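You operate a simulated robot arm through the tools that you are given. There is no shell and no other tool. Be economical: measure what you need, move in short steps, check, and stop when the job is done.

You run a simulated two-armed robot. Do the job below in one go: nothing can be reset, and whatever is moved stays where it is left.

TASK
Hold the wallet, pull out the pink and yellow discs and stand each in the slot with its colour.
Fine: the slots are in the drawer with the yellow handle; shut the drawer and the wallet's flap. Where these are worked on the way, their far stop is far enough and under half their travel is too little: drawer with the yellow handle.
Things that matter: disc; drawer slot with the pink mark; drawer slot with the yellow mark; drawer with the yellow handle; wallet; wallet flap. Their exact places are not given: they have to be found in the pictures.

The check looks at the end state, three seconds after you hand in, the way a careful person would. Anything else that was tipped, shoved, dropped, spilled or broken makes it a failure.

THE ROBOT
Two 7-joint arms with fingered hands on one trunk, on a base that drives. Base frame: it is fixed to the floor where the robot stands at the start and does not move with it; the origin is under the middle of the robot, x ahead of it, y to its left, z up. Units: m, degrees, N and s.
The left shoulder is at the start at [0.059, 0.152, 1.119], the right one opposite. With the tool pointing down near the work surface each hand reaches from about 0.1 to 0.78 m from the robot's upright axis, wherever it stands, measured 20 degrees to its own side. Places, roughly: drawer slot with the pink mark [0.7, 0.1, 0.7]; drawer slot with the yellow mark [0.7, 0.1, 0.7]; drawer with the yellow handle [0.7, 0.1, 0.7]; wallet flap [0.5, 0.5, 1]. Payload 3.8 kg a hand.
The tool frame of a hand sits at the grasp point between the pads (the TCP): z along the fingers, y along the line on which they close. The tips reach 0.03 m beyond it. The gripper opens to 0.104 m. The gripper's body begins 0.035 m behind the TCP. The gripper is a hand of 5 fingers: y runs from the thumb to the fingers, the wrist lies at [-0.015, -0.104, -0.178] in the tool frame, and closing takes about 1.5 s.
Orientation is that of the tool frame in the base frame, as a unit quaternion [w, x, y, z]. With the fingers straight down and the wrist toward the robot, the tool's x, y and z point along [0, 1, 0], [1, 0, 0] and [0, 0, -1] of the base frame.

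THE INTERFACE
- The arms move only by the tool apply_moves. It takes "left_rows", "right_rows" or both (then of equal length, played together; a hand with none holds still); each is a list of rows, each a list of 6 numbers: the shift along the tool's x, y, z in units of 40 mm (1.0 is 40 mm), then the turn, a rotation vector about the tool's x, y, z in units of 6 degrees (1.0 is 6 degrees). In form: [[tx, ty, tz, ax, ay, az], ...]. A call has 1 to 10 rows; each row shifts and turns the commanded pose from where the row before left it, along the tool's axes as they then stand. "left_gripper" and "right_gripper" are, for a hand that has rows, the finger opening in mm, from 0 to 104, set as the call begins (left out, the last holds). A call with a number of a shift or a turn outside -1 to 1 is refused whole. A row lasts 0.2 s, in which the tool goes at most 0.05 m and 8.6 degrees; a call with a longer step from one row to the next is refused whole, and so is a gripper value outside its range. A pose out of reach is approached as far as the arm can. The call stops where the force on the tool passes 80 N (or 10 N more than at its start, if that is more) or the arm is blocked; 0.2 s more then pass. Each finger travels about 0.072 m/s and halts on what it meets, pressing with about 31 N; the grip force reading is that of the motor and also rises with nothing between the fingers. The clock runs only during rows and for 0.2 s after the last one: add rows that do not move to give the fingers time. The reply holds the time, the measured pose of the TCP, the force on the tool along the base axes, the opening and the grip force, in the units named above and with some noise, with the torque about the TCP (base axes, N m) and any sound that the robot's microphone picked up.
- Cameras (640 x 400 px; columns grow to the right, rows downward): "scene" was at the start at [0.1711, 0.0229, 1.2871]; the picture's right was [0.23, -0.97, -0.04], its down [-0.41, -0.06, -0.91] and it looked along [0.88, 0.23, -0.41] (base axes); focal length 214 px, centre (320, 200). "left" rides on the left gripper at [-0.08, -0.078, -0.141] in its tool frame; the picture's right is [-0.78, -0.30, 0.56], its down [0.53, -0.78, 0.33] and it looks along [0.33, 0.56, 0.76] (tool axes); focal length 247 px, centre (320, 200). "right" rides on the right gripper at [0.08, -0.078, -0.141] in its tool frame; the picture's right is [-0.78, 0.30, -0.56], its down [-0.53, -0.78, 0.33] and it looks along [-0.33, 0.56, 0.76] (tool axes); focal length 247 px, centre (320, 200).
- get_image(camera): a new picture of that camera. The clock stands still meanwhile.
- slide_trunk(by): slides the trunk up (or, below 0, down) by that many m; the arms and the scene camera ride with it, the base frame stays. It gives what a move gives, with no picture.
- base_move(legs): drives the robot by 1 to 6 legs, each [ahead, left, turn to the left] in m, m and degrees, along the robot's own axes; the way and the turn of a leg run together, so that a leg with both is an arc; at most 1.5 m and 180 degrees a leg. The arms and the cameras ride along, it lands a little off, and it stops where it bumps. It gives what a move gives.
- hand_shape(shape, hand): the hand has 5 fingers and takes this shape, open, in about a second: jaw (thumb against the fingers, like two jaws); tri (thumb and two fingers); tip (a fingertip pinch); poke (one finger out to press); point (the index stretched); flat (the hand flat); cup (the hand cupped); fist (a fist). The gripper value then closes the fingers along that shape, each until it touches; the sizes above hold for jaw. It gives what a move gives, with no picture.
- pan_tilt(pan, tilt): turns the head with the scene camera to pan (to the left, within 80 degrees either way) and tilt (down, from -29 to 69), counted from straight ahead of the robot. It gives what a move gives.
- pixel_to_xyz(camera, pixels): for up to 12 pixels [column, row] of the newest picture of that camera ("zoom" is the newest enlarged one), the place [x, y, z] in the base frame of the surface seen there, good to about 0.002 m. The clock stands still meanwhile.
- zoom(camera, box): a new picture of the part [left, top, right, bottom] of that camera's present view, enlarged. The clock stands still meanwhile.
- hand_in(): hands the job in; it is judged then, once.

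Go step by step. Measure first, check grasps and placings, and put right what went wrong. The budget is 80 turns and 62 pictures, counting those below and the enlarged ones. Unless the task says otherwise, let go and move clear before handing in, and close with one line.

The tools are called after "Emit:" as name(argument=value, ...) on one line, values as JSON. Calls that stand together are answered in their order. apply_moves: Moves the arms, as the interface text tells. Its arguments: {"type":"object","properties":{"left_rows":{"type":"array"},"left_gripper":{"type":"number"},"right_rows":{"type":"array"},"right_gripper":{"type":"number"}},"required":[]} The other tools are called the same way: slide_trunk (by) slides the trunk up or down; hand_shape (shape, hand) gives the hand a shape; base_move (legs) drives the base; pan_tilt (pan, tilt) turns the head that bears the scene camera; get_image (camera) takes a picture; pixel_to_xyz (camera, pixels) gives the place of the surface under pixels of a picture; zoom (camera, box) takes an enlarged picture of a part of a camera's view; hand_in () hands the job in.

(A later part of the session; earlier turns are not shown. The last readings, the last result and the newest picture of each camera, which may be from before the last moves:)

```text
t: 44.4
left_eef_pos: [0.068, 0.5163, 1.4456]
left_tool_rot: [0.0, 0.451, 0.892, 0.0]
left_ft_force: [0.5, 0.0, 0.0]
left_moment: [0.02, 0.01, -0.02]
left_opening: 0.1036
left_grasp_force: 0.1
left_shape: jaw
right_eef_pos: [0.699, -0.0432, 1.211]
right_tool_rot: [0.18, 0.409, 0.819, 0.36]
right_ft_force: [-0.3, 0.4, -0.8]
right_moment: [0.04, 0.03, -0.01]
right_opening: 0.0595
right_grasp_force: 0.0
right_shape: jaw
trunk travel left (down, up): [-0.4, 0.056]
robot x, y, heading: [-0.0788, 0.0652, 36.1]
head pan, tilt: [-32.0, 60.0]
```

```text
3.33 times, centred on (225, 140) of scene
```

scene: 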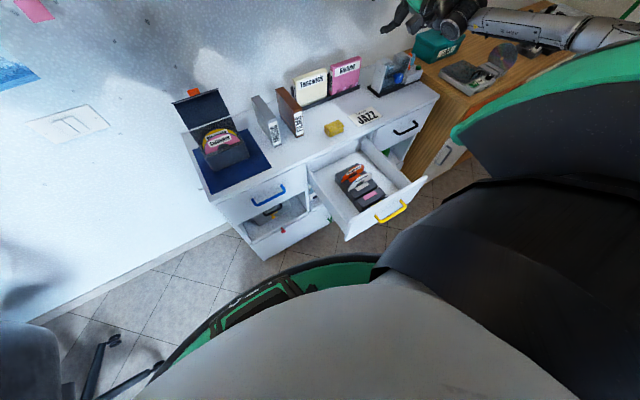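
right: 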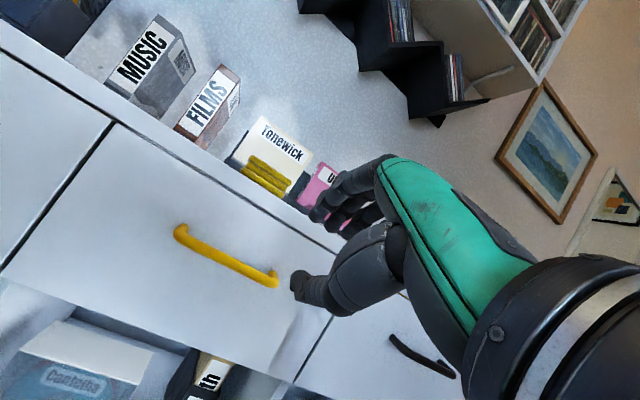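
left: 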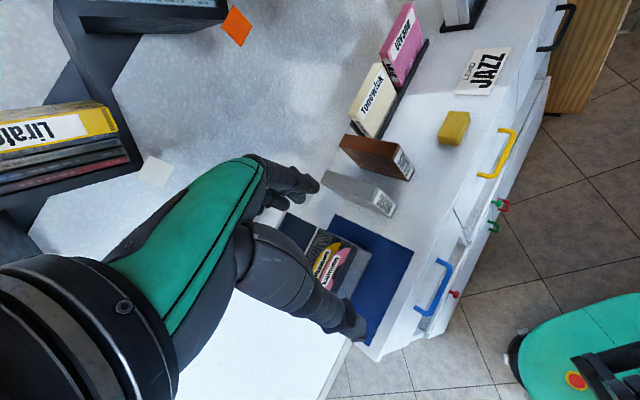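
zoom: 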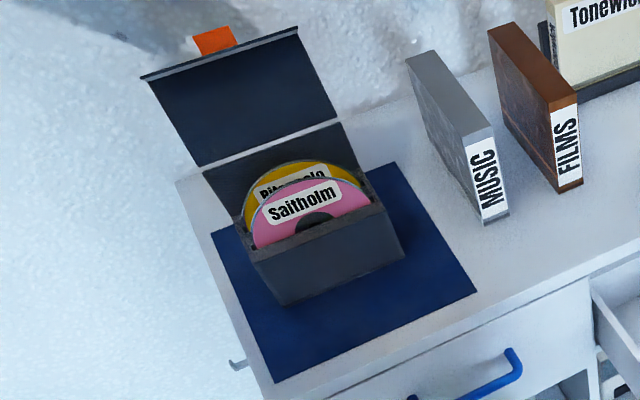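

Slots sit behind their labels: pink behind the pink label, yellow behind the front-most yellow one. First I'll measure the wallet from the newest zoom.

Emit:
pixel_to_xyz(camera="zoom", pixels=[[310, 182], [300, 164], [268, 262], [372, 222], [290, 296], [400, 250], [398, 210], [362, 170], [150, 80], [293, 34], [206, 172], [335, 125]])

Emit:
zoom(camera="scene", box=[338, 155, 402, 215])

Emit:
pixel_to_xyz(camera="zoom", pixels=[[310, 295], [395, 245], [335, 290], [370, 270], [255, 315], [370, 240], [300, 160], [295, 185], [370, 320], [410, 300], [130, 150], [265, 75]])

```text
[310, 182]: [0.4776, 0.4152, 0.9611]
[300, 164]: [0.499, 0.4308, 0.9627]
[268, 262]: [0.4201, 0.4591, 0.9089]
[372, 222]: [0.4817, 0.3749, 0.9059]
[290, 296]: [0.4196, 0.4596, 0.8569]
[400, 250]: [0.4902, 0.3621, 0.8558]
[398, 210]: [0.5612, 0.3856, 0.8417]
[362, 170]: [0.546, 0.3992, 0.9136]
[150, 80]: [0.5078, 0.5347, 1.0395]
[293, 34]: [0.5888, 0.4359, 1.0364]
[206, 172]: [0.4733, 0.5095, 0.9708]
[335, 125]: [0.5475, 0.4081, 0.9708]
```

```text
6.67 times, centred on (370, 185) of scene
```

zoom: 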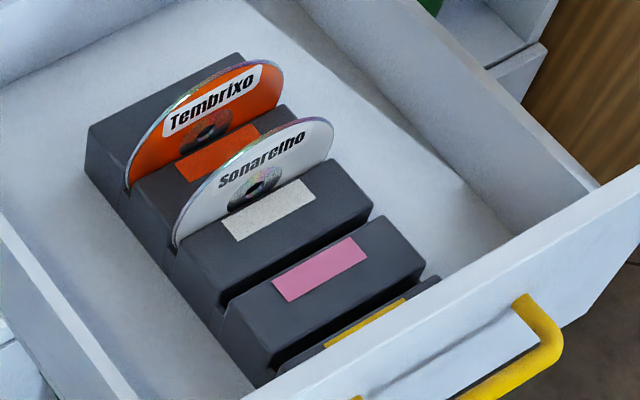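

```text
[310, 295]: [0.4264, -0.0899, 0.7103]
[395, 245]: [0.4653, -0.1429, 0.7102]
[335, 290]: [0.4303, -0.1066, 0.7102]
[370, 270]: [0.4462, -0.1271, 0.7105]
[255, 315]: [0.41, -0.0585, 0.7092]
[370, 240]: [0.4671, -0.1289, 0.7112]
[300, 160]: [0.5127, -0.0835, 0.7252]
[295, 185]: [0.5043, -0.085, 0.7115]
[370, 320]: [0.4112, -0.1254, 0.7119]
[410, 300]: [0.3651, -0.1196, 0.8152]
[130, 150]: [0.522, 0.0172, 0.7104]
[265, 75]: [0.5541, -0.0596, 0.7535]
```

In cabinet coordinates the wallet spans n 0.61–0.683 and l 0–0.135. Pink's top edge is at n 0.63 and yellow's at n 0.657, both with tops at z ≈0.96. Next I'll pin down the slot positions in the rack and the disc heights.

Emit:
pixel_to_xyz(camera="zoom", pixels=[[300, 240], [300, 249], [300, 255], [300, 260], [300, 264], [300, 269], [228, 310], [345, 328], [345, 334], [345, 340], [385, 305], [423, 262]])

Emit:
pixel_to_xyz(camera="zoom", pixels=[[272, 127], [178, 240], [330, 140], [230, 66], [90, 140], [240, 60], [220, 305], [425, 270], [365, 205], [232, 215], [280, 385], [255, 183]])

```text
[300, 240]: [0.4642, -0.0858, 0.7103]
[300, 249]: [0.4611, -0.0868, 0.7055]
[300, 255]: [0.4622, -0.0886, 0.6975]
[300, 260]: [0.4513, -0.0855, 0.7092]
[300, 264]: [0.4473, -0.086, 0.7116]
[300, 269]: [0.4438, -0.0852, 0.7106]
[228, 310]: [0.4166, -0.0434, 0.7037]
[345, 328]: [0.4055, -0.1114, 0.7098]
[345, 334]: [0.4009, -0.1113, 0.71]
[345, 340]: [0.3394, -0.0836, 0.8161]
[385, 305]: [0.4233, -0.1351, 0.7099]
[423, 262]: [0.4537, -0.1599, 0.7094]
```

```text
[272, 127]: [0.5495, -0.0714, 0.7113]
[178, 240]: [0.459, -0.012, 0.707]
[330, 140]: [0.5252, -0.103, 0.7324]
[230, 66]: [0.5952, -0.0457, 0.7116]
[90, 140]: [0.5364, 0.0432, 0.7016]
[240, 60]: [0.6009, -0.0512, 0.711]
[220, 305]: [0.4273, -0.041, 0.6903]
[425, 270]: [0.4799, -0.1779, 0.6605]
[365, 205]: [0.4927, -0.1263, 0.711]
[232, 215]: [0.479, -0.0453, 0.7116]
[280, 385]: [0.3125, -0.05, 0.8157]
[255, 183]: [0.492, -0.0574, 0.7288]
```

Slots: pink at n≈0.319, yellow at n≈0.271, both centred at l≈-0.337, rack top z 0.71. A seated disc has its centre at about z 0.728. The left hand will clasp the wallet front-to-back from its left side at a slant, and the right hand goes back to fingers-down.

Emit:
apply_moves(left_rows=[[-0.25, 0.9, 0.5, 0, 0, 0], [-0.25, 0.9, 0.5, 0, 0, 0], [-0.25, 0.9, 0.5, 0, 0, 0], [-0.25, 0.9, 0.5, 0, 0, 0], [-0.25, 0.9, 0.5, 0, 0, 0], [-0.25, 0.9, 0.5, 0, 0, 0], [-0.25, 0.9, 0.5, 0, 0, 0], [-0.2, 0.9, 0.5, 0, 0, 0]], right_rows=[[0, 0, 0, 1, 0, 0], [0, 0, 0, 1, 0, 0], [0, 0, 0, 1, 0, 0], [0, 0, 0, 1, 0, 0], [0, 0, 0, 1, 0, 0], [0, 0, 0, 1, 0, 0], [0, 0, 0, 1, 0, 0], [0, 0, 0, 1, 0, 0]])

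Emit:
slide_trunk(by=-0.12)

Emit:
apply_moves(left_rows=[[0, 0, 0, 0, -1, 0], [0, 0, 0, 0, -1, 0], [0, 0, 0, 0, -1, 0], [0, 0, 0, 0, -1, 0], [0, 0, 0, 0, -1, 0], [0, 0, 0, 0, -1, 0], [0, 0, 0, 0, -1, 0], [0, 0, 0, 0, -1, 0], [0, 0, 0, 0, 0, 0]])

```text
t: 46.2
left_eef_pos: [0.3301, 0.6216, 1.2818]
left_tool_rot: [0.001, 0.451, 0.893, 0.001]
left_ft_force: [0.4, -0.5, 0.1]
left_moment: [0.03, -0.02, 0.05]
left_opening: 0.1039
left_grasp_force: 0.0
left_shape: jaw
left hand out of reach, approached as far as the arm can: row 8
right_eef_pos: [0.7745, -0.0144, 1.087]
right_tool_rot: [0.034, 0.43, 0.895, 0.113]
right_ft_force: [0.6, 0.1, 0.2]
right_moment: [0.01, 0.0, -0.01]
right_opening: 0.0598
right_grasp_force: 0.0
right_shape: jaw
right hand out of reach, approached as far as the arm can: row 1, 2, 3, 4, 5, 6, 7, 8
trunk travel left (down, up): [-0.4, 0.056]
robot x, y, heading: [-0.0804, 0.0666, 36.3]
head pan, tilt: [-32.0, 60.0]
```

```text
t: 47.7
left_eef_pos: [0.3295, 0.619, 1.1639]
left_tool_rot: [0.001, 0.452, 0.892, 0.0]
left_ft_force: [0.0, 0.0, 0.2]
left_moment: [-0.01, 0.03, 0.02]
left_opening: 0.1039
left_grasp_force: 0.0
left_shape: jaw
right_eef_pos: [0.778, -0.015, 0.924]
right_tool_rot: [0.019, 0.432, 0.898, 0.084]
right_ft_force: [1.3, -0.4, 0.3]
right_moment: [0.0, -0.04, 0.0]
right_opening: 0.0598
right_grasp_force: 0.1
right_shape: jaw
trunk travel left (down, up): [-0.28, 0.176]
robot x, y, heading: [-0.0784, 0.0674, 36.2]
head pan, tilt: [-32.0, 60.0]
```

```text
t: 49.7
left_eef_pos: [0.3303, 0.6201, 1.1653]
left_tool_rot: [0.363, 0.414, 0.814, -0.184]
left_ft_force: [0.9, 0.1, -0.5]
left_moment: [-0.01, -0.01, 0.02]
left_opening: 0.1036
left_grasp_force: 0.0
left_shape: jaw
right_eef_pos: [0.7772, -0.0145, 0.9234]
right_tool_rot: [0.02, 0.432, 0.898, 0.085]
right_ft_force: [0.0, -0.4, -0.6]
right_moment: [0.01, 0.02, 0.01]
right_opening: 0.0598
right_grasp_force: 0.0
right_shape: jaw
trunk travel left (down, up): [-0.28, 0.176]
robot x, y, heading: [-0.0778, 0.0655, 36.4]
head pan, tilt: [-32.0, 60.0]
```

The right hand dipped to z 0.92 over the counter, so I need to check that nothing was touched before moving it.

Emit:
pan_tilt(pan=-8, tilt=45)

Emit:
get_image(camera="scene")

```text
t: 50.6
left_eef_pos: [0.33, 0.6195, 1.1644]
left_tool_rot: [0.363, 0.413, 0.815, -0.183]
left_ft_force: [0.7, 0.0, 0.8]
left_moment: [0.01, 0.0, 0.02]
left_opening: 0.1036
left_grasp_force: 0.1
left_shape: jaw
right_eef_pos: [0.7778, -0.0149, 0.9232]
right_tool_rot: [0.019, 0.432, 0.898, 0.084]
right_ft_force: [0.2, 0.6, 0.6]
right_moment: [0.02, 0.03, 0.0]
right_opening: 0.06
right_grasp_force: 0.0
right_shape: jaw
trunk travel left (down, up): [-0.28, 0.176]
robot x, y, heading: [-0.076, 0.0666, 36.2]
head pan, tilt: [-8.0, 45.0]
```

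```text
35 pictures are left
```

scene: 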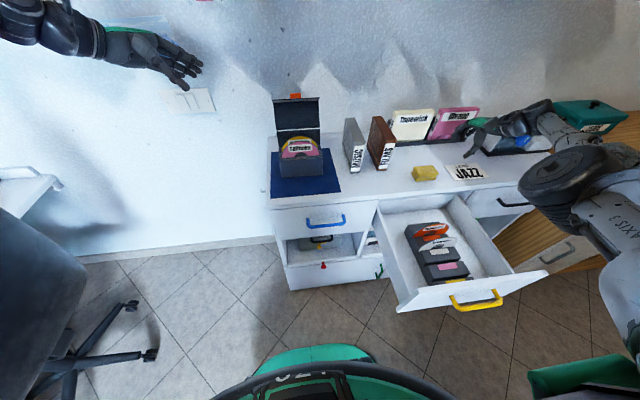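

The hand is hovering over the tray. Zoom to verify nothing was disturbed.

Emit:
zoom(camera="scene", box=[430, 80, 590, 180])

```text
4.00 times, centred on (510, 130) of scene
```

zoom: 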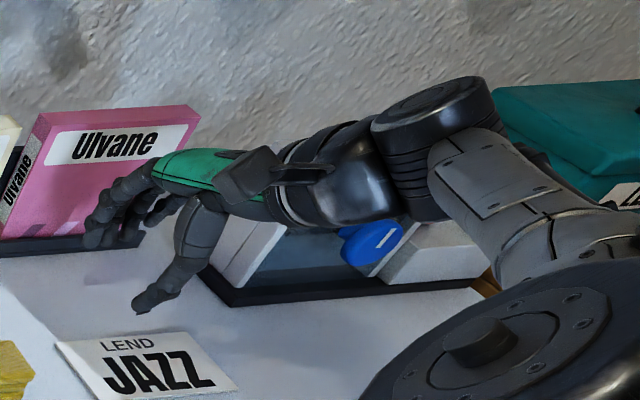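

Nothing looks disturbed. I'll lift the right hand straight up, then bring it back and towards the middle.

Emit:
apply_moves(right_rows=[[0, 0, -0.6, 0, 0, 0], [0, 0, -0.9, 0, 0, 0], [0, 0, -0.9, 0, 0, 0], [0, 0, -0.9, 0, 0, 0], [0.6, -0.7, -0.4, 0.2, 0, 0], [0.6, -0.7, -0.4, 0.2, 0, 0], [0.6, -0.7, -0.2, 0.2, 0, 0], [0.6, -0.7, 0, 0.2, 0, 0]])

```text
t: 52.4
left_eef_pos: [0.3308, 0.6196, 1.1643]
left_tool_rot: [0.363, 0.412, 0.815, -0.184]
left_ft_force: [0.0, 0.2, -1.1]
left_moment: [0.02, -0.02, -0.01]
left_opening: 0.104
left_grasp_force: 0.0
left_shape: jaw
right_eef_pos: [0.7656, -0.0912, 0.9321]
right_tool_rot: [0.004, 0.429, 0.901, 0.063]
right_ft_force: [-0.5, -0.4, 0.4]
right_moment: [0.02, 0.0, 0.02]
right_opening: 0.0598
right_grasp_force: 0.0
right_shape: jaw
right hand out of reach, approached as far as the arm can: row 1, 2, 3, 4, 5, 6, 7, 8
trunk travel left (down, up): [-0.28, 0.176]
robot x, y, heading: [-0.0784, 0.0648, 36.2]
head pan, tilt: [-8.0, 45.0]
```

The arm is stuck in an awkward joint branch, as every row was "out of reach". I'll lift it clear with the trunk first, then undo the tilt to free it.

Emit:
slide_trunk(by=0.17)

Emit:
apply_moves(right_rows=[[0, 0, 0, -1, 0, 0], [0, 0, 0, -1, 0, 0], [0, 0, 0, -1, 0, 0], [0, 0, 0, -1, 0, 0], [0, 0, 0, -1, 0, 0], [0, 0, 0, -1, 0, 0]])

Emit:
get_image(camera="scene")

```text
t: 54.3
left_eef_pos: [0.3306, 0.6191, 1.3351]
left_tool_rot: [0.362, 0.413, 0.815, -0.184]
left_ft_force: [0.2, -0.4, 0.0]
left_moment: [0.01, 0.01, 0.04]
left_opening: 0.1037
left_grasp_force: 0.0
left_shape: jaw
right_eef_pos: [0.762, -0.0927, 1.1549]
right_tool_rot: [0.023, 0.426, 0.899, 0.099]
right_ft_force: [-1.0, -0.2, 0.5]
right_moment: [-0.01, 0.0, -0.02]
right_opening: 0.0598
right_grasp_force: 0.0
right_shape: jaw
trunk travel left (down, up): [-0.45, 0.006]
robot x, y, heading: [-0.0774, 0.0635, 36.0]
head pan, tilt: [-8.0, 45.0]
```

```text
t: 55.7
left_eef_pos: [0.3305, 0.6192, 1.3357]
left_tool_rot: [0.363, 0.412, 0.815, -0.183]
left_ft_force: [-0.5, 0.5, 0.0]
left_moment: [0.0, -0.01, 0.03]
left_opening: 0.1038
left_grasp_force: 0.1
left_shape: jaw
right_eef_pos: [0.7852, -0.0985, 1.1501]
right_tool_rot: [0.154, 0.399, 0.823, 0.373]
right_ft_force: [0.6, -0.1, 0.2]
right_moment: [-0.02, -0.01, -0.03]
right_opening: 0.0601
right_grasp_force: 0.2
right_shape: jaw
right hand out of reach, approached as far as the arm can: row 1, 2, 3, 5
trunk travel left (down, up): [-0.45, 0.006]
robot x, y, heading: [-0.0809, 0.0671, 36.2]
head pan, tilt: [-8.0, 45.0]
```

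```text
33 pictures are left
```

scene: 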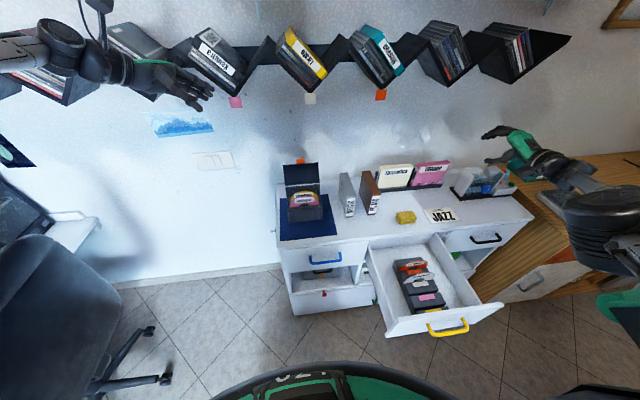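

It makes sense now: the hand is simply too far out, with a radius of about 0.85 m from the robot axis. I'll bring it back in and left.

Emit:
apply_moves(right_rows=[[0.9, -0.4, -0.4, 0, 0, 0], [0.9, -0.4, -0.4, 0, 0, 0], [0.9, -0.4, -0.4, 0, 0, 0], [0.9, -0.4, -0.4, 0, 0, 0], [0.9, -0.4, -0.4, 0, 0, 0], [0.9, -0.3, -0.3, 0, 0, 0], [0.9, -0.3, -0.3, 0, 0, 0], [0.9, 0, 0, 0, 0, 0], [0.9, 0, 0, 0, 0, 0]])

Emit:
apply_moves(right_rows=[[0, 0, 0, 1, 0, 0], [0, 0, 0, 1, 0, 0], [0, 0, 0, 1, 0, 0], [0, 0, 0, 1, 0, 0], [0, 0, 0, 1, 0, 0], [0, 0, 0, 1, 0, 0]])

```text
t: 57.7
left_eef_pos: [0.3294, 0.6219, 1.3338]
left_tool_rot: [0.364, 0.413, 0.815, -0.184]
left_ft_force: [-0.4, -0.1, -0.2]
left_moment: [0.01, -0.01, 0.01]
left_opening: 0.104
left_grasp_force: 0.0
left_shape: jaw
right_eef_pos: [0.6206, 0.0425, 1.11]
right_tool_rot: [0.123, 0.354, 0.844, 0.384]
right_ft_force: [0.4, 0.4, 0.1]
right_moment: [-0.03, 0.05, -0.03]
right_opening: 0.0605
right_grasp_force: 0.0
right_shape: jaw
right hand out of reach, approached as far as the arm can: row 1, 2, 3, 7, 8, 9
trunk travel left (down, up): [-0.45, 0.006]
robot x, y, heading: [-0.0795, 0.064, 36.2]
head pan, tilt: [-8.0, 45.0]
```

```text
t: 59.1
left_eef_pos: [0.3318, 0.621, 1.333]
left_tool_rot: [0.363, 0.413, 0.815, -0.185]
left_ft_force: [-0.2, 1.1, -0.2]
left_moment: [-0.01, 0.02, -0.04]
left_opening: 0.1038
left_grasp_force: 0.1
left_shape: jaw
right_eef_pos: [0.6282, 0.0647, 1.0757]
right_tool_rot: [0.012, 0.366, 0.919, 0.146]
right_ft_force: [0.3, 0.9, -0.5]
right_moment: [-0.01, 0.0, -0.01]
right_opening: 0.0598
right_grasp_force: 0.1
right_shape: jaw
right hand out of reach, approached as far as the arm can: row 4, 6
trunk travel left (down, up): [-0.45, 0.006]
robot x, y, heading: [-0.0777, 0.0647, 36.2]
head pan, tilt: [-8.0, 45.0]
```

The right hand is back near the middle, with about 20° of leftover rotation. I'll correct the orientation and retract a bit.

Emit:
apply_moves(right_rows=[[0, -0.8, -0.2, 0, 0, 0], [0, -0.8, -0.2, 0, 0, 0], [0, -0.8, -0.2, 0, 0, 0], [0, 0, 0, 0.87, -0.35, 0.58], [0, 0, 0, 0.87, -0.35, 0.58], [0, 0, 0, 0.87, -0.35, 0.58], [0, 0, 0, 0, 0, 0]])

```text
t: 60.7
left_eef_pos: [0.3301, 0.6182, 1.335]
left_tool_rot: [0.362, 0.413, 0.815, -0.184]
left_ft_force: [-0.8, 0.4, -0.8]
left_moment: [-0.01, 0.0, 0.01]
left_opening: 0.1038
left_grasp_force: 0.2
left_shape: jaw
right_eef_pos: [0.5696, 0.0038, 1.0371]
right_tool_rot: [-0.003, 0.453, 0.892, -0.006]
right_ft_force: [0.6, 0.1, 0.4]
right_moment: [0.02, -0.02, 0.03]
right_opening: 0.0599
right_grasp_force: 0.0
right_shape: jaw
right hand out of reach, approached as far as the arm can: row 1, 2, 3, 4
trunk travel left (down, up): [-0.45, 0.006]
robot x, y, heading: [-0.0823, 0.0645, 36.2]
head pan, tilt: [-8.0, 45.0]
```

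The right hand is now straight fingers-down at (0.463,-0.332,1.037). I'll move it up and left, then lower the trunk to its starting height.

Emit:
apply_moves(right_rows=[[0.7, -0.2, -0.6, 0, 0, 0], [0.7, -0.2, -0.6, 0, 0, 0], [0.7, -0.2, -0.6, 0, 0, 0], [0.7, -0.2, -0.6, 0, 0, 0], [0.7, -0.2, -0.6, 0, 0, 0], [0.7, -0.2, -0.6, 0, 0, 0]])

Emit:
slide_trunk(by=-0.16)

```text
t: 62.1
left_eef_pos: [0.3324, 0.6213, 1.3337]
left_tool_rot: [0.364, 0.412, 0.815, -0.184]
left_ft_force: [0.5, -0.6, -0.3]
left_moment: [0.0, -0.01, 0.01]
left_opening: 0.1037
left_grasp_force: 0.0
left_shape: jaw
right_eef_pos: [0.4328, 0.1137, 1.1824]
right_tool_rot: [-0.002, 0.453, 0.891, -0.005]
right_ft_force: [-0.2, 0.6, 0.2]
right_moment: [0.0, -0.04, 0.03]
right_opening: 0.06
right_grasp_force: 0.0
right_shape: jaw
trunk travel left (down, up): [-0.45, 0.006]
robot x, y, heading: [-0.0788, 0.0624, 36.0]
head pan, tilt: [-8.0, 45.0]
```

```text
t: 63.9
left_eef_pos: [0.3307, 0.6203, 1.1762]
left_tool_rot: [0.364, 0.412, 0.815, -0.183]
left_ft_force: [0.1, 0.2, 0.1]
left_moment: [0.0, 0.02, 0.0]
left_opening: 0.1038
left_grasp_force: 0.0
left_shape: jaw
right_eef_pos: [0.4328, 0.1133, 1.0226]
right_tool_rot: [-0.002, 0.452, 0.892, -0.005]
right_ft_force: [0.6, 0.6, -0.2]
right_moment: [0.02, -0.03, 0.01]
right_opening: 0.0597
right_grasp_force: 0.0
right_shape: jaw
trunk travel left (down, up): [-0.29, 0.166]
robot x, y, heading: [-0.0745, 0.0602, 36.0]
head pan, tilt: [-8.0, 45.0]
```

Everything is free again. Left hand to the pre-clasp pose, up and left of the wallet.

Emit:
apply_moves(left_rows=[[0.38, 0.07, 0.97, 0, 0, 0], [0.38, 0.07, 0.97, 0, 0, 0], [0.38, 0.07, 0.97, 0, 0, 0], [0.38, 0.07, 0.97, 0, 0, 0], [0.38, 0.07, 0.97, 0, 0, 0], [0, 0, 0, 0, 0, 0]], left_gripper=104)

Emit:
pan_tilt(pan=5, tilt=40)

Emit:
get_image(camera="left")

Emit:
zoom(camera="scene", box=[200, 60, 400, 185])

```text
t: 65.3
left_eef_pos: [0.3684, 0.5325, 1.0358]
left_tool_rot: [0.362, 0.412, 0.816, -0.184]
left_ft_force: [-0.7, -0.2, 0.0]
left_moment: [-0.01, 0.01, -0.01]
left_opening: 0.1037
left_grasp_force: 0.1
left_shape: jaw
left hand out of reach, approached as far as the arm can: row 3, 4, 5
right_eef_pos: [0.4333, 0.1135, 1.0215]
right_tool_rot: [-0.003, 0.452, 0.892, -0.005]
right_ft_force: [0.8, 0.6, 0.7]
right_moment: [-0.01, -0.01, 0.0]
right_opening: 0.0598
right_grasp_force: 0.0
right_shape: jaw
trunk travel left (down, up): [-0.29, 0.166]
robot x, y, heading: [-0.0827, 0.0645, 36.3]
head pan, tilt: [-8.0, 45.0]
```

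```text
t: 66.1
left_eef_pos: [0.3674, 0.5335, 1.0362]
left_tool_rot: [0.361, 0.412, 0.816, -0.184]
left_ft_force: [-0.1, -0.3, 0.5]
left_moment: [-0.04, 0.02, 0.05]
left_opening: 0.1039
left_grasp_force: 0.0
left_shape: jaw
right_eef_pos: [0.4331, 0.1136, 1.0219]
right_tool_rot: [-0.003, 0.452, 0.892, -0.006]
right_ft_force: [0.8, 0.2, 0.2]
right_moment: [0.0, 0.01, 0.01]
right_opening: 0.0596
right_grasp_force: 0.1
right_shape: jaw
trunk travel left (down, up): [-0.29, 0.166]
robot x, y, heading: [-0.0816, 0.0639, 36.1]
head pan, tilt: [5.0, 40.0]
```

```text
32 pictures are left
```

left: 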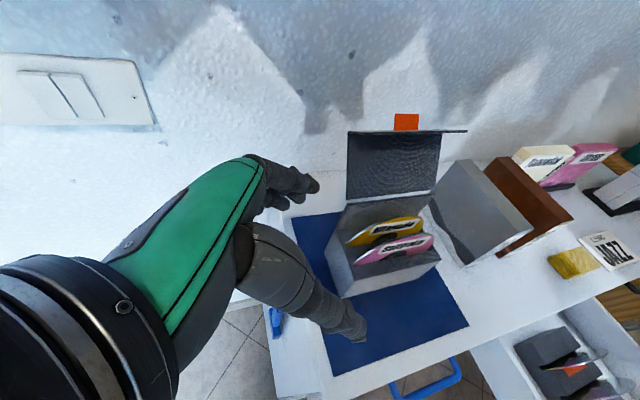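

```text
3.20 times, centred on (300, 122) of scene
```

zoom: 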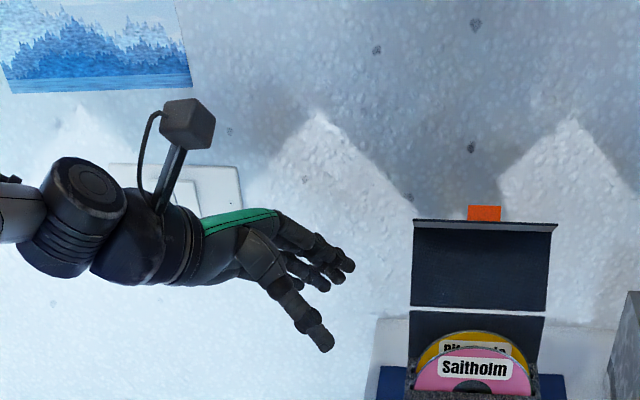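

The left is at (0.611,0.216,1.036), limited on going lower. I'll lower the trunk 0.11 m instead, then slide in.

Emit:
slide_trunk(by=-0.11)

Emit:
apply_moves(left_rows=[[-0.1, 0.45, -0.1, 0, 0, 0], [-0.1, 0.45, -0.1, 0, 0, 0], [-0.35, 0, 0.35, 0, 0, 0], [-0.35, 0, 0.35, 0, 0, 0], [0, 0, 0, 0, 0, 0]])

```text
t: 67.5
left_eef_pos: [0.3678, 0.5299, 0.9258]
left_tool_rot: [0.364, 0.413, 0.815, -0.183]
left_ft_force: [0.1, 0.6, 0.6]
left_moment: [0.01, -0.02, 0.0]
left_opening: 0.1039
left_grasp_force: 0.0
left_shape: jaw
right_eef_pos: [0.4327, 0.1123, 0.9108]
right_tool_rot: [-0.002, 0.452, 0.892, -0.005]
right_ft_force: [0.2, 0.6, 0.8]
right_moment: [0.02, 0.0, -0.03]
right_opening: 0.0598
right_grasp_force: 0.1
right_shape: jaw
trunk travel left (down, up): [-0.18, 0.276]
robot x, y, heading: [-0.0808, 0.0663, 36.3]
head pan, tilt: [5.0, 40.0]
```

```text
t: 68.7
left_eef_pos: [0.418, 0.5205, 0.9379]
left_tool_rot: [0.364, 0.412, 0.815, -0.184]
left_ft_force: [0.0, 0.8, 0.7]
left_moment: [-0.01, 0.01, 0.01]
left_opening: 0.1037
left_grasp_force: 0.0
left_shape: jaw
right_eef_pos: [0.4322, 0.1127, 0.9116]
right_tool_rot: [-0.002, 0.452, 0.892, -0.005]
right_ft_force: [-0.1, 0.9, -0.7]
right_moment: [0.01, -0.02, -0.01]
right_opening: 0.0603
right_grasp_force: 0.1
right_shape: jaw
trunk travel left (down, up): [-0.18, 0.276]
robot x, y, heading: [-0.0791, 0.0635, 36.3]
head pan, tilt: [5.0, 40.0]
```

Left at (0.644,0.175,0.938). Final slide in, then close on the wallet front-to-back.

Emit:
apply_moves(left_rows=[[-0.2, 0.03, 0.66, 0, 0, 0], [-0.2, 0.03, 0.66, 0, 0, 0], [0, 0, 0, 0, 0, 0]])

Emit:
pan_tilt(pan=5, tilt=30)

Emit:
zoom(camera="left", box=[200, 120, 480, 340])

Emit:
get_image(camera="scene")

```text
t: 69.5
left_eef_pos: [0.4468, 0.4815, 0.9159]
left_tool_rot: [0.363, 0.412, 0.815, -0.184]
left_ft_force: [-0.2, 1.5, -0.3]
left_moment: [-0.04, -0.03, 0.06]
left_opening: 0.1038
left_grasp_force: 0.0
left_shape: jaw
left hand out of reach, approached as far as the arm can: row 2
right_eef_pos: [0.433, 0.1134, 0.9115]
right_tool_rot: [-0.004, 0.452, 0.892, -0.006]
right_ft_force: [-0.1, 0.2, 0.0]
right_moment: [-0.01, 0.01, -0.01]
right_opening: 0.06
right_grasp_force: 0.1
right_shape: jaw
trunk travel left (down, up): [-0.18, 0.276]
robot x, y, heading: [-0.079, 0.064, 36.1]
head pan, tilt: [5.0, 40.0]
```

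```text
t: 70.2
left_eef_pos: [0.4458, 0.4818, 0.9155]
left_tool_rot: [0.363, 0.413, 0.815, -0.184]
left_ft_force: [0.2, -0.2, 0.2]
left_moment: [0.0, 0.01, 0.05]
left_opening: 0.1037
left_grasp_force: 0.1
left_shape: jaw
right_eef_pos: [0.4329, 0.1131, 0.9127]
right_tool_rot: [-0.003, 0.452, 0.892, -0.006]
right_ft_force: [0.0, -1.4, -1.0]
right_moment: [0.0, 0.03, -0.03]
right_opening: 0.0599
right_grasp_force: 0.1
right_shape: jaw
trunk travel left (down, up): [-0.18, 0.276]
robot x, y, heading: [-0.079, 0.0682, 36.1]
head pan, tilt: [5.0, 30.0]
```

```text
1.82 times, centred on (340, 230) of left
```

zoom: 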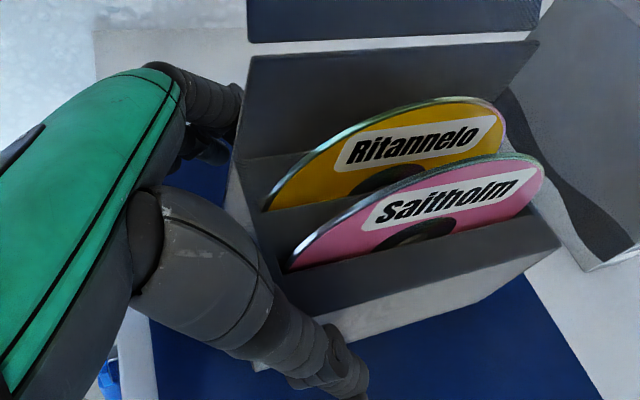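

```text
29 pictures are left
```

scene: 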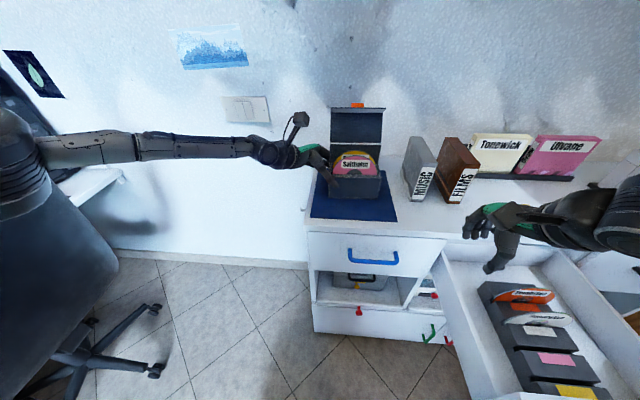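

The hand straddles the wallet front and back well (left zoom). Closing gently.

Emit:
apply_moves(left_rows=[[0, 0, 0, 0, 0, 0], [0, 0, 0, 0, 0, 0], [0, 0, 0, 0, 0, 0], [0, 0, 0, 0, 0, 0], [0, 0, 0, 0, 0, 0]], left_gripper=66)

Emit:
zoom(camera="left", box=[200, 120, 480, 340])

Emit:
pixel_to_xyz(camera="zoom", pixels=[[445, 103], [500, 160], [290, 262], [543, 175], [268, 205], [500, 125], [430, 245], [480, 285], [400, 180], [400, 300], [390, 60], [420, 235]])

```text
t: 71.4
left_eef_pos: [0.4472, 0.4822, 0.916]
left_tool_rot: [0.363, 0.412, 0.815, -0.184]
left_ft_force: [0.0, -0.5, 0.3]
left_moment: [-0.03, 0.02, -0.04]
left_opening: 0.0698
left_grasp_force: 30.7
left_shape: jaw
right_eef_pos: [0.4323, 0.1138, 0.9126]
right_tool_rot: [-0.002, 0.453, 0.892, -0.005]
right_ft_force: [0.9, -1.2, -0.1]
right_moment: [-0.02, 0.0, 0.02]
right_opening: 0.0597
right_grasp_force: 0.0
right_shape: jaw
trunk travel left (down, up): [-0.18, 0.276]
robot x, y, heading: [-0.0782, 0.0669, 36.3]
head pan, tilt: [5.0, 30.0]
```

```text
1.82 times, centred on (340, 230) of left
```

zoom: 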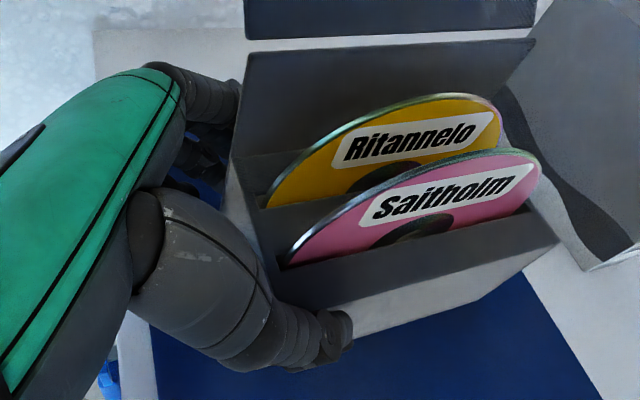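

```text
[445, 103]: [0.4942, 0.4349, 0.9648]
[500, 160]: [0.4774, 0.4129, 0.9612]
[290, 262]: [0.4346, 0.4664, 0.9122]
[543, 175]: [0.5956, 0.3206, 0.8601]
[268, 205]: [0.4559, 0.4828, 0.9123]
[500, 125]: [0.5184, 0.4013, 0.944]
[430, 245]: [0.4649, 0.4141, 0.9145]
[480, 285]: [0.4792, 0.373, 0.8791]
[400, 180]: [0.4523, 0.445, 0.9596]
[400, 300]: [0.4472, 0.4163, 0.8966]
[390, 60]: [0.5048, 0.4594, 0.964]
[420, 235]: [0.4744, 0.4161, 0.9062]
```

The wallet is held (opening 69.8 mm, 31 N) and hasn't moved. Pink's plane is at n≈0.628, centre l≈0.064, top z≈0.962. Right hand goes up and over, with a 28 mm opening.

Emit:
apply_moves(right_rows=[[0.85, 0, -0.85, 0, 0, 0], [0.85, 0, -0.85, 0, 0, 0], [0.85, 0, -0.85, 0, 0, 0], [0.85, 0, -0.85, 0, 0, 0], [0.72, 0.6, -0.2, 0, 0, 0], [0.72, 0.6, -0.2, 0, 0, 0], [0.72, 0.6, -0.2, 0, 0, 0], [0, 1, 0, 0, 0, 0], [0, 1, 0, 0, 0, 0], [0, 0.8, 0, 0, 0, 0]], right_gripper=28)

Emit:
zoom(camera="scene", box=[270, 80, 450, 230])

```text
t: 73.6
left_eef_pos: [0.4461, 0.483, 0.9162]
left_tool_rot: [0.363, 0.413, 0.815, -0.184]
left_ft_force: [-0.3, 0.0, 0.5]
left_moment: [0.03, -0.02, -0.04]
left_opening: 0.0696
left_grasp_force: 30.4
left_shape: jaw
right_eef_pos: [0.4517, 0.4065, 1.0674]
right_tool_rot: [-0.003, 0.452, 0.892, -0.005]
right_ft_force: [0.0, 0.1, 0.7]
right_moment: [0.01, 0.0, 0.0]
right_opening: 0.0283
right_grasp_force: 0.2
right_shape: jaw
trunk travel left (down, up): [-0.18, 0.276]
robot x, y, heading: [-0.0812, 0.0642, 36.3]
head pan, tilt: [5.0, 30.0]
```

```text
2.67 times, centred on (360, 155) of scene
```

zoom: 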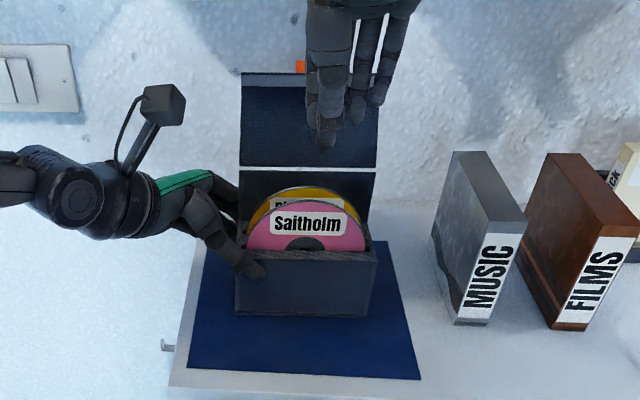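

Right at (0.604,0.063,1.067). Moving down onto pink's top edge: forward 17 mm, down 95 mm.

Emit:
apply_moves(right_rows=[[0, 0.42, 0, 0, 0, 0], [0, 0, 0.8, 0, 0, 0], [0, 0, 0.8, 0, 0, 0], [0, 0, 0.5, 0, 0, 0], [0, 0, 0.3, 0, 0, 0]])

Emit:
zoom(camera="left", box=[240, 60, 500, 260])

```text
t: 74.8
left_eef_pos: [0.4468, 0.4804, 0.9153]
left_tool_rot: [0.363, 0.413, 0.815, -0.184]
left_ft_force: [2.1, 1.5, -0.4]
left_moment: [-0.08, 0.1, 0.03]
left_opening: 0.0697
left_grasp_force: 30.9
left_shape: jaw
right_eef_pos: [0.4651, 0.4119, 0.9744]
right_tool_rot: [-0.002, 0.452, 0.892, -0.006]
right_ft_force: [-2.0, -2.3, 4.0]
right_moment: [0.01, -0.13, -0.06]
right_opening: 0.0276
right_grasp_force: 0.1
right_shape: jaw
trunk travel left (down, up): [-0.18, 0.276]
robot x, y, heading: [-0.0752, 0.0614, 36.7]
head pan, tilt: [5.0, 30.0]
```

```text
2.00 times, centred on (370, 160) of left
```

zoom: 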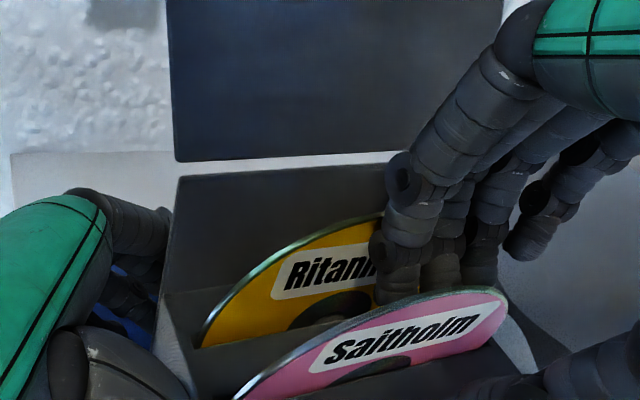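

The fingers are between pink and yellow with only light contact (about 4 N). I'll ease 3 mm forward off it and close on pink.

Emit:
apply_moves(right_rows=[[0, -0.08, 0, 0, 0, 0], [0, 0, 0, 0, 0, 0], [0, 0, 0, 0, 0, 0], [0, 0, 0, 0, 0, 0], [0, 0, 0, 0, 0, 0]], right_gripper=0)

Emit:
zoom(camera="left", box=[240, 60, 500, 260])

```text
t: 76.0
left_eef_pos: [0.4457, 0.482, 0.9153]
left_tool_rot: [0.363, 0.413, 0.815, -0.184]
left_ft_force: [-1.2, -0.5, 1.0]
left_moment: [0.06, -0.05, -0.13]
left_opening: 0.0694
left_grasp_force: 31.3
left_shape: jaw
right_eef_pos: [0.4623, 0.4112, 0.9734]
right_tool_rot: [-0.002, 0.452, 0.892, -0.005]
right_ft_force: [1.6, 1.6, -0.3]
right_moment: [0.04, -0.13, 0.08]
right_opening: 0.0022
right_grasp_force: 30.8
right_shape: jaw
trunk travel left (down, up): [-0.18, 0.276]
robot x, y, heading: [-0.079, 0.0659, 36.3]
head pan, tilt: [5.0, 30.0]
```

```text
2.00 times, centred on (370, 160) of left
```

zoom: 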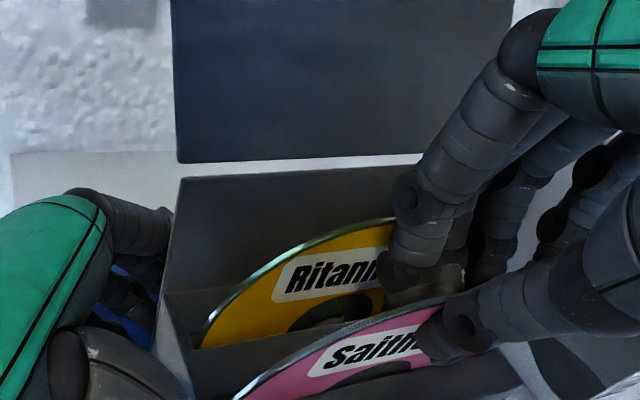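

Pink is pinched at 2.2 mm. Lifting straight up.

Emit:
apply_moves(right_rows=[[0, 0, -0.4, 0, 0, 0], [0, 0, -0.6, 0, 0, 0], [0, 0, -0.8, 0, 0, 0], [0, 0, -0.8, 0, 0, 0], [0, 0, -0.8, 0, 0, 0], [0, 0, -0.4, 0, 0, 0]])

Emit:
get_image(camera="scene")

```text
t: 77.4
left_eef_pos: [0.4453, 0.483, 0.9154]
left_tool_rot: [0.363, 0.412, 0.815, -0.183]
left_ft_force: [-1.4, -0.3, -0.4]
left_moment: [0.01, -0.04, -0.01]
left_opening: 0.0695
left_grasp_force: 30.9
left_shape: jaw
right_eef_pos: [0.4612, 0.4121, 1.1265]
right_tool_rot: [-0.002, 0.452, 0.892, -0.005]
right_ft_force: [0.1, 1.2, -1.3]
right_moment: [0.01, 0.0, 0.02]
right_opening: 0.0017
right_grasp_force: 31.3
right_shape: jaw
trunk travel left (down, up): [-0.18, 0.276]
robot x, y, heading: [-0.0813, 0.0638, 36.2]
head pan, tilt: [5.0, 30.0]
```

```text
24 pictures are left
```

scene: 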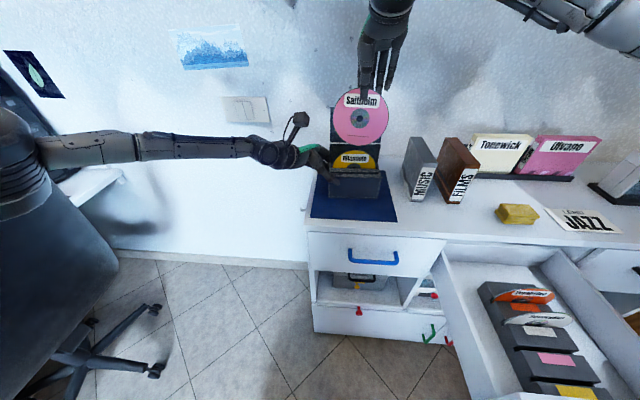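

Pink is out and hanging upright, and the wallet didn't move. I'll measure the disc relative to the TCP.

Emit:
pixel_to_xyz(camera="scene", pixels=[[335, 117], [387, 118], [360, 142], [345, 125], [374, 125], [374, 107]])

Emit:
apply_moves(right_rows=[[0, -1, -0.3, 0, 0, 0], [0, -1, -0.3, 0, 0, 0], [0, -1, 0, 0, 0, 0], [-0.5, -0.9, 0, 0, 0, 0], [-0.7, -0.8, 0, 0, 0, 0], [-0.9, -0.5, 0, 0, 0, 0], [-0.9, -0.5, 0, 0, 0, 0], [-0.9, -0.5, 0, 0, 0, 0], [-0.9, -0.4, 0, 0, 0, 0], [-0.9, -0.2, 0, 0, 0, 0]])

```text
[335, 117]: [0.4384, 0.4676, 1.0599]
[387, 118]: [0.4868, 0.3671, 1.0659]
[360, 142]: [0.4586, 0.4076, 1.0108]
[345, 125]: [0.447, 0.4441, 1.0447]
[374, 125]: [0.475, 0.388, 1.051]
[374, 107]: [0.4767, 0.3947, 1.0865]
```

```text
t: 79.6
left_eef_pos: [0.4463, 0.4817, 0.9161]
left_tool_rot: [0.363, 0.413, 0.815, -0.184]
left_ft_force: [-0.4, 0.5, -0.1]
left_moment: [0.0, -0.01, 0.04]
left_opening: 0.0698
left_grasp_force: 31.3
left_shape: jaw
right_eef_pos: [0.3789, 0.0635, 1.1514]
right_tool_rot: [-0.002, 0.452, 0.892, -0.004]
right_ft_force: [0.7, -1.0, -0.2]
right_moment: [0.01, 0.02, 0.04]
right_opening: 0.0016
right_grasp_force: 31.6
right_shape: jaw
trunk travel left (down, up): [-0.18, 0.276]
robot x, y, heading: [-0.0821, 0.0681, 36.3]
head pan, tilt: [5.0, 30.0]
```

The pinched disc is rotated about 10° in yaw and leans about 9°. I'll counter-rotate the hand, go above the rack, and re-measure.

Emit:
apply_moves(right_rows=[[0, 0, 0, -0.78, 0, -0.86], [0, 0, 0, -0.78, 0, -0.86], [-1, -0.43, 0, 0, 0, 0], [-1, -0.43, 0, 0, 0, 0], [-1, -0.43, 0, 0, 0, 0], [-1, -0.43, 0, 0, 0, 0], [0, 0, 0, 0, 0, 0]])

Emit:
pan_tilt(pan=-35, tilt=45)

Emit:
get_image(camera="scene")

```text
t: 81.2
left_eef_pos: [0.4444, 0.4819, 0.9157]
left_tool_rot: [0.363, 0.413, 0.815, -0.184]
left_ft_force: [-0.3, 0.6, -0.4]
left_moment: [0.01, 0.0, -0.07]
left_opening: 0.0695
left_grasp_force: 31.3
left_shape: jaw
right_eef_pos: [0.4356, -0.0714, 1.1437]
right_tool_rot: [0.032, 0.371, 0.925, 0.069]
right_ft_force: [0.0, 0.7, 0.4]
right_moment: [0.01, 0.0, 0.02]
right_opening: 0.0018
right_grasp_force: 31.4
right_shape: jaw
right hand out of reach, approached as far as the arm can: row 6
trunk travel left (down, up): [-0.18, 0.276]
robot x, y, heading: [-0.0803, 0.0657, 35.9]
head pan, tilt: [5.0, 30.0]
```

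```text
t: 82.3
left_eef_pos: [0.4456, 0.4826, 0.9166]
left_tool_rot: [0.363, 0.413, 0.815, -0.184]
left_ft_force: [0.3, 0.2, 1.0]
left_moment: [0.0, 0.0, 0.01]
left_opening: 0.0695
left_grasp_force: 31.1
left_shape: jaw
right_eef_pos: [0.4381, -0.0715, 1.1432]
right_tool_rot: [0.032, 0.371, 0.925, 0.07]
right_ft_force: [1.4, -0.1, -0.4]
right_moment: [0.01, 0.0, 0.0]
right_opening: 0.0018
right_grasp_force: 30.6
right_shape: jaw
trunk travel left (down, up): [-0.18, 0.276]
robot x, y, heading: [-0.08, 0.0661, 36.0]
head pan, tilt: [-35.0, 45.0]
```

```text
23 pictures are left
```

scene: 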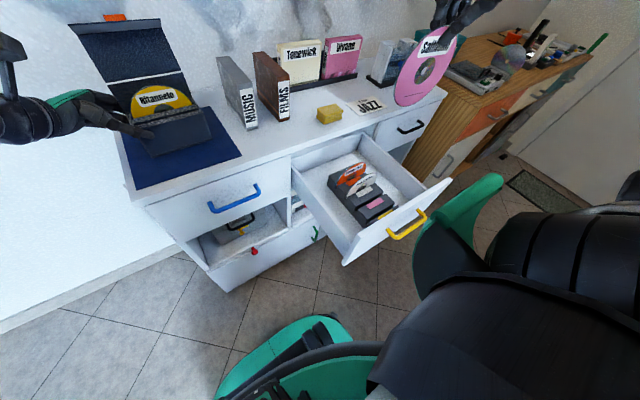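

Disc at about (425,75) near the hand. Measuring it.

Emit:
pixel_to_xyz(camera="scene", pixels=[[402, 85], [450, 60], [415, 100], [438, 90], [410, 70], [445, 40], [398, 98], [425, 102]])

```text
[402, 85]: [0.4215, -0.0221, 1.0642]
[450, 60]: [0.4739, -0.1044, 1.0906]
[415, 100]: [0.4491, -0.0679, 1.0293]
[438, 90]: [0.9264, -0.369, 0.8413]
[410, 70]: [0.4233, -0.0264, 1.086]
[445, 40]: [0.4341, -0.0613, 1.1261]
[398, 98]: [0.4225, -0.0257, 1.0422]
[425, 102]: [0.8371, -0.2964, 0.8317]
```

Pitch is now right, residual yaw about 3.5°. Disc centre is at (0.3255,-0.3095,1.080), and the target is (0.319,-0.337,0.728). I'll correct and descend 0.24 m, then check again.

Emit:
apply_moves(right_rows=[[0, -0.14, 0.8, 0, 0, -0.58], [0, -0.15, 0.95, 0, 0, 0], [0, -0.15, 0.95, 0, 0, 0], [-0.22, -0.26, 0.9, 0, 0, 0], [-0.22, -0.26, 0.9, 0, 0, 0], [-0.2, -0.26, 0.9, 0, 0, 0], [0, -0.1, 0.6, 0, 0, 0], [0, 0, 0, 0, 0, 0]])

Emit:
pan_tilt(pan=-38, tilt=52)

Emit:
zoom(camera="scene", box=[280, 50, 460, 200])

```text
t: 84.1
left_eef_pos: [0.4468, 0.4826, 0.9163]
left_tool_rot: [0.363, 0.412, 0.815, -0.184]
left_ft_force: [-0.9, -0.5, 1.2]
left_moment: [-0.02, -0.01, -0.06]
left_opening: 0.0694
left_grasp_force: 30.7
left_shape: jaw
right_eef_pos: [0.3969, -0.0694, 1.0702]
right_tool_rot: [0.032, 0.371, 0.925, 0.07]
right_ft_force: [-0.5, -0.3, -0.6]
right_moment: [-0.01, 0.0, 0.03]
right_opening: 0.0018
right_grasp_force: 31.7
right_shape: jaw
right hand out of reach, approached as far as the arm can: row 1, 2, 3, 4, 5, 6, 7
trunk travel left (down, up): [-0.18, 0.276]
robot x, y, heading: [-0.0773, 0.0666, 36.4]
head pan, tilt: [-35.0, 45.0]
```

```text
t: 84.8
left_eef_pos: [0.4461, 0.4822, 0.9165]
left_tool_rot: [0.363, 0.412, 0.815, -0.183]
left_ft_force: [-1.4, -0.1, 0.2]
left_moment: [0.01, 0.0, -0.02]
left_opening: 0.0691
left_grasp_force: 30.9
left_shape: jaw
right_eef_pos: [0.3986, -0.0672, 1.0711]
right_tool_rot: [0.031, 0.371, 0.926, 0.07]
right_ft_force: [0.1, -0.9, -0.2]
right_moment: [0.02, -0.02, -0.01]
right_opening: 0.0019
right_grasp_force: 31.0
right_shape: jaw
trunk travel left (down, up): [-0.18, 0.276]
robot x, y, heading: [-0.08, 0.0637, 36.3]
head pan, tilt: [-38.0, 52.0]
```

```text
2.67 times, centred on (370, 125) of scene
```

zoom: 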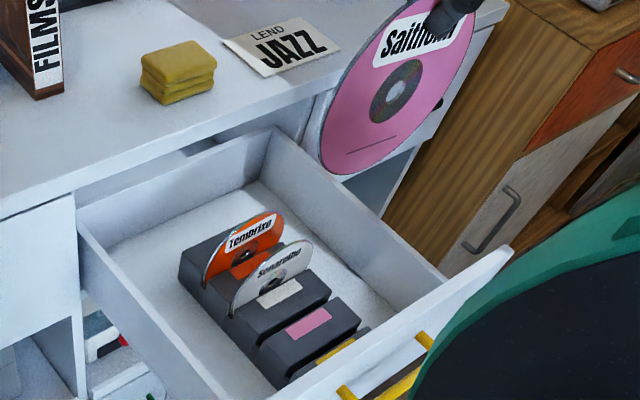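

Only 7 cm of descent was possible: the hand is yawed left while the arm is far right and close in. The rack needs to be more in front of the right arm, so I'll release the wallet with the left hand and retreat it before shifting the base.

Emit:
apply_moves(left_rows=[[0, 0, 0, 0, 0, 0], [0, 0, 0, 0, 0, 0], [0, 0, 0, 0, 0, 0], [0.2, 0, -0.66, 0, 0, 0], [0.2, 0, -0.66, 0, 0, 0], [0.3, 0, -0.6, 0, 0, 0], [0.3, -0.2, -0.8, 0, 0, 0], [0, -0.5, -0.8, 0, 0, 0], [0, -0.8, -0.5, 0, 0, 0], [0, -0.8, -0.5, 0, 0, 0]], left_gripper=104)

Emit:
base_move(legs=[[-0.12, 0, 0], [0, -0.2, 0]])

Emit:
pan_tilt(pan=-10, tilt=42)

Emit:
get_image(camera="scene")

```text
t: 87.0
left_eef_pos: [0.2752, 0.5574, 1.0063]
left_tool_rot: [0.363, 0.414, 0.815, -0.183]
left_ft_force: [0.0, 0.9, 0.3]
left_moment: [0.01, -0.01, -0.02]
left_opening: 0.1038
left_grasp_force: 0.1
left_shape: jaw
right_eef_pos: [0.3968, -0.0681, 1.0721]
right_tool_rot: [0.032, 0.371, 0.925, 0.07]
right_ft_force: [0.8, 0.4, -0.1]
right_moment: [0.0, 0.0, 0.0]
right_opening: 0.0017
right_grasp_force: 30.9
right_shape: jaw
trunk travel left (down, up): [-0.18, 0.276]
robot x, y, heading: [-0.0803, 0.0663, 36.2]
head pan, tilt: [-38.0, 52.0]
```

```text
t: 89.4
left_eef_pos: [0.2993, 0.3258, 1.0063]
left_tool_rot: [0.362, 0.414, 0.814, -0.184]
left_ft_force: [-0.4, 0.0, 0.4]
left_moment: [-0.01, -0.01, 0.01]
left_opening: 0.1037
left_grasp_force: 0.1
left_shape: jaw
right_eef_pos: [0.4177, -0.3025, 1.0714]
right_tool_rot: [0.032, 0.373, 0.925, 0.07]
right_ft_force: [0.0, 0.1, -0.2]
right_moment: [-0.01, 0.01, 0.02]
right_opening: 0.0015
right_grasp_force: 31.1
right_shape: jaw
trunk travel left (down, up): [-0.18, 0.276]
robot x, y, heading: [-0.0599, -0.1676, 35.9]
head pan, tilt: [-38.0, 52.0]
```

```text
t: 90.3
left_eef_pos: [0.2997, 0.3258, 1.0042]
left_tool_rot: [0.363, 0.414, 0.814, -0.184]
left_ft_force: [1.0, -0.8, 0.0]
left_moment: [0.03, -0.01, 0.01]
left_opening: 0.104
left_grasp_force: 0.1
left_shape: jaw
right_eef_pos: [0.4177, -0.3003, 1.0708]
right_tool_rot: [0.032, 0.373, 0.925, 0.069]
right_ft_force: [-0.3, -0.4, -0.6]
right_moment: [0.0, 0.02, -0.01]
right_opening: 0.0018
right_grasp_force: 30.4
right_shape: jaw
trunk travel left (down, up): [-0.18, 0.276]
robot x, y, heading: [-0.0605, -0.1657, 35.9]
head pan, tilt: [-10.0, 42.0]
```

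```text
21 pictures are left
```

scene: 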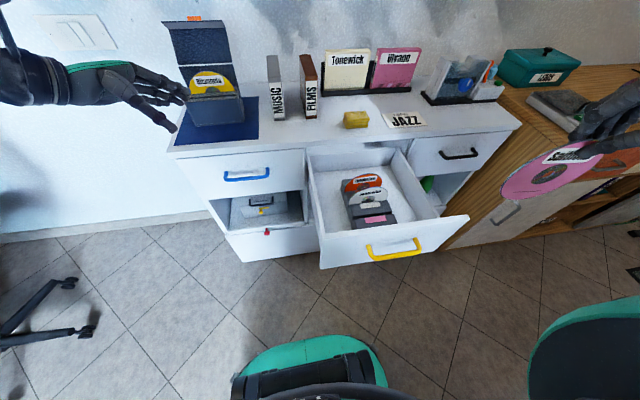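

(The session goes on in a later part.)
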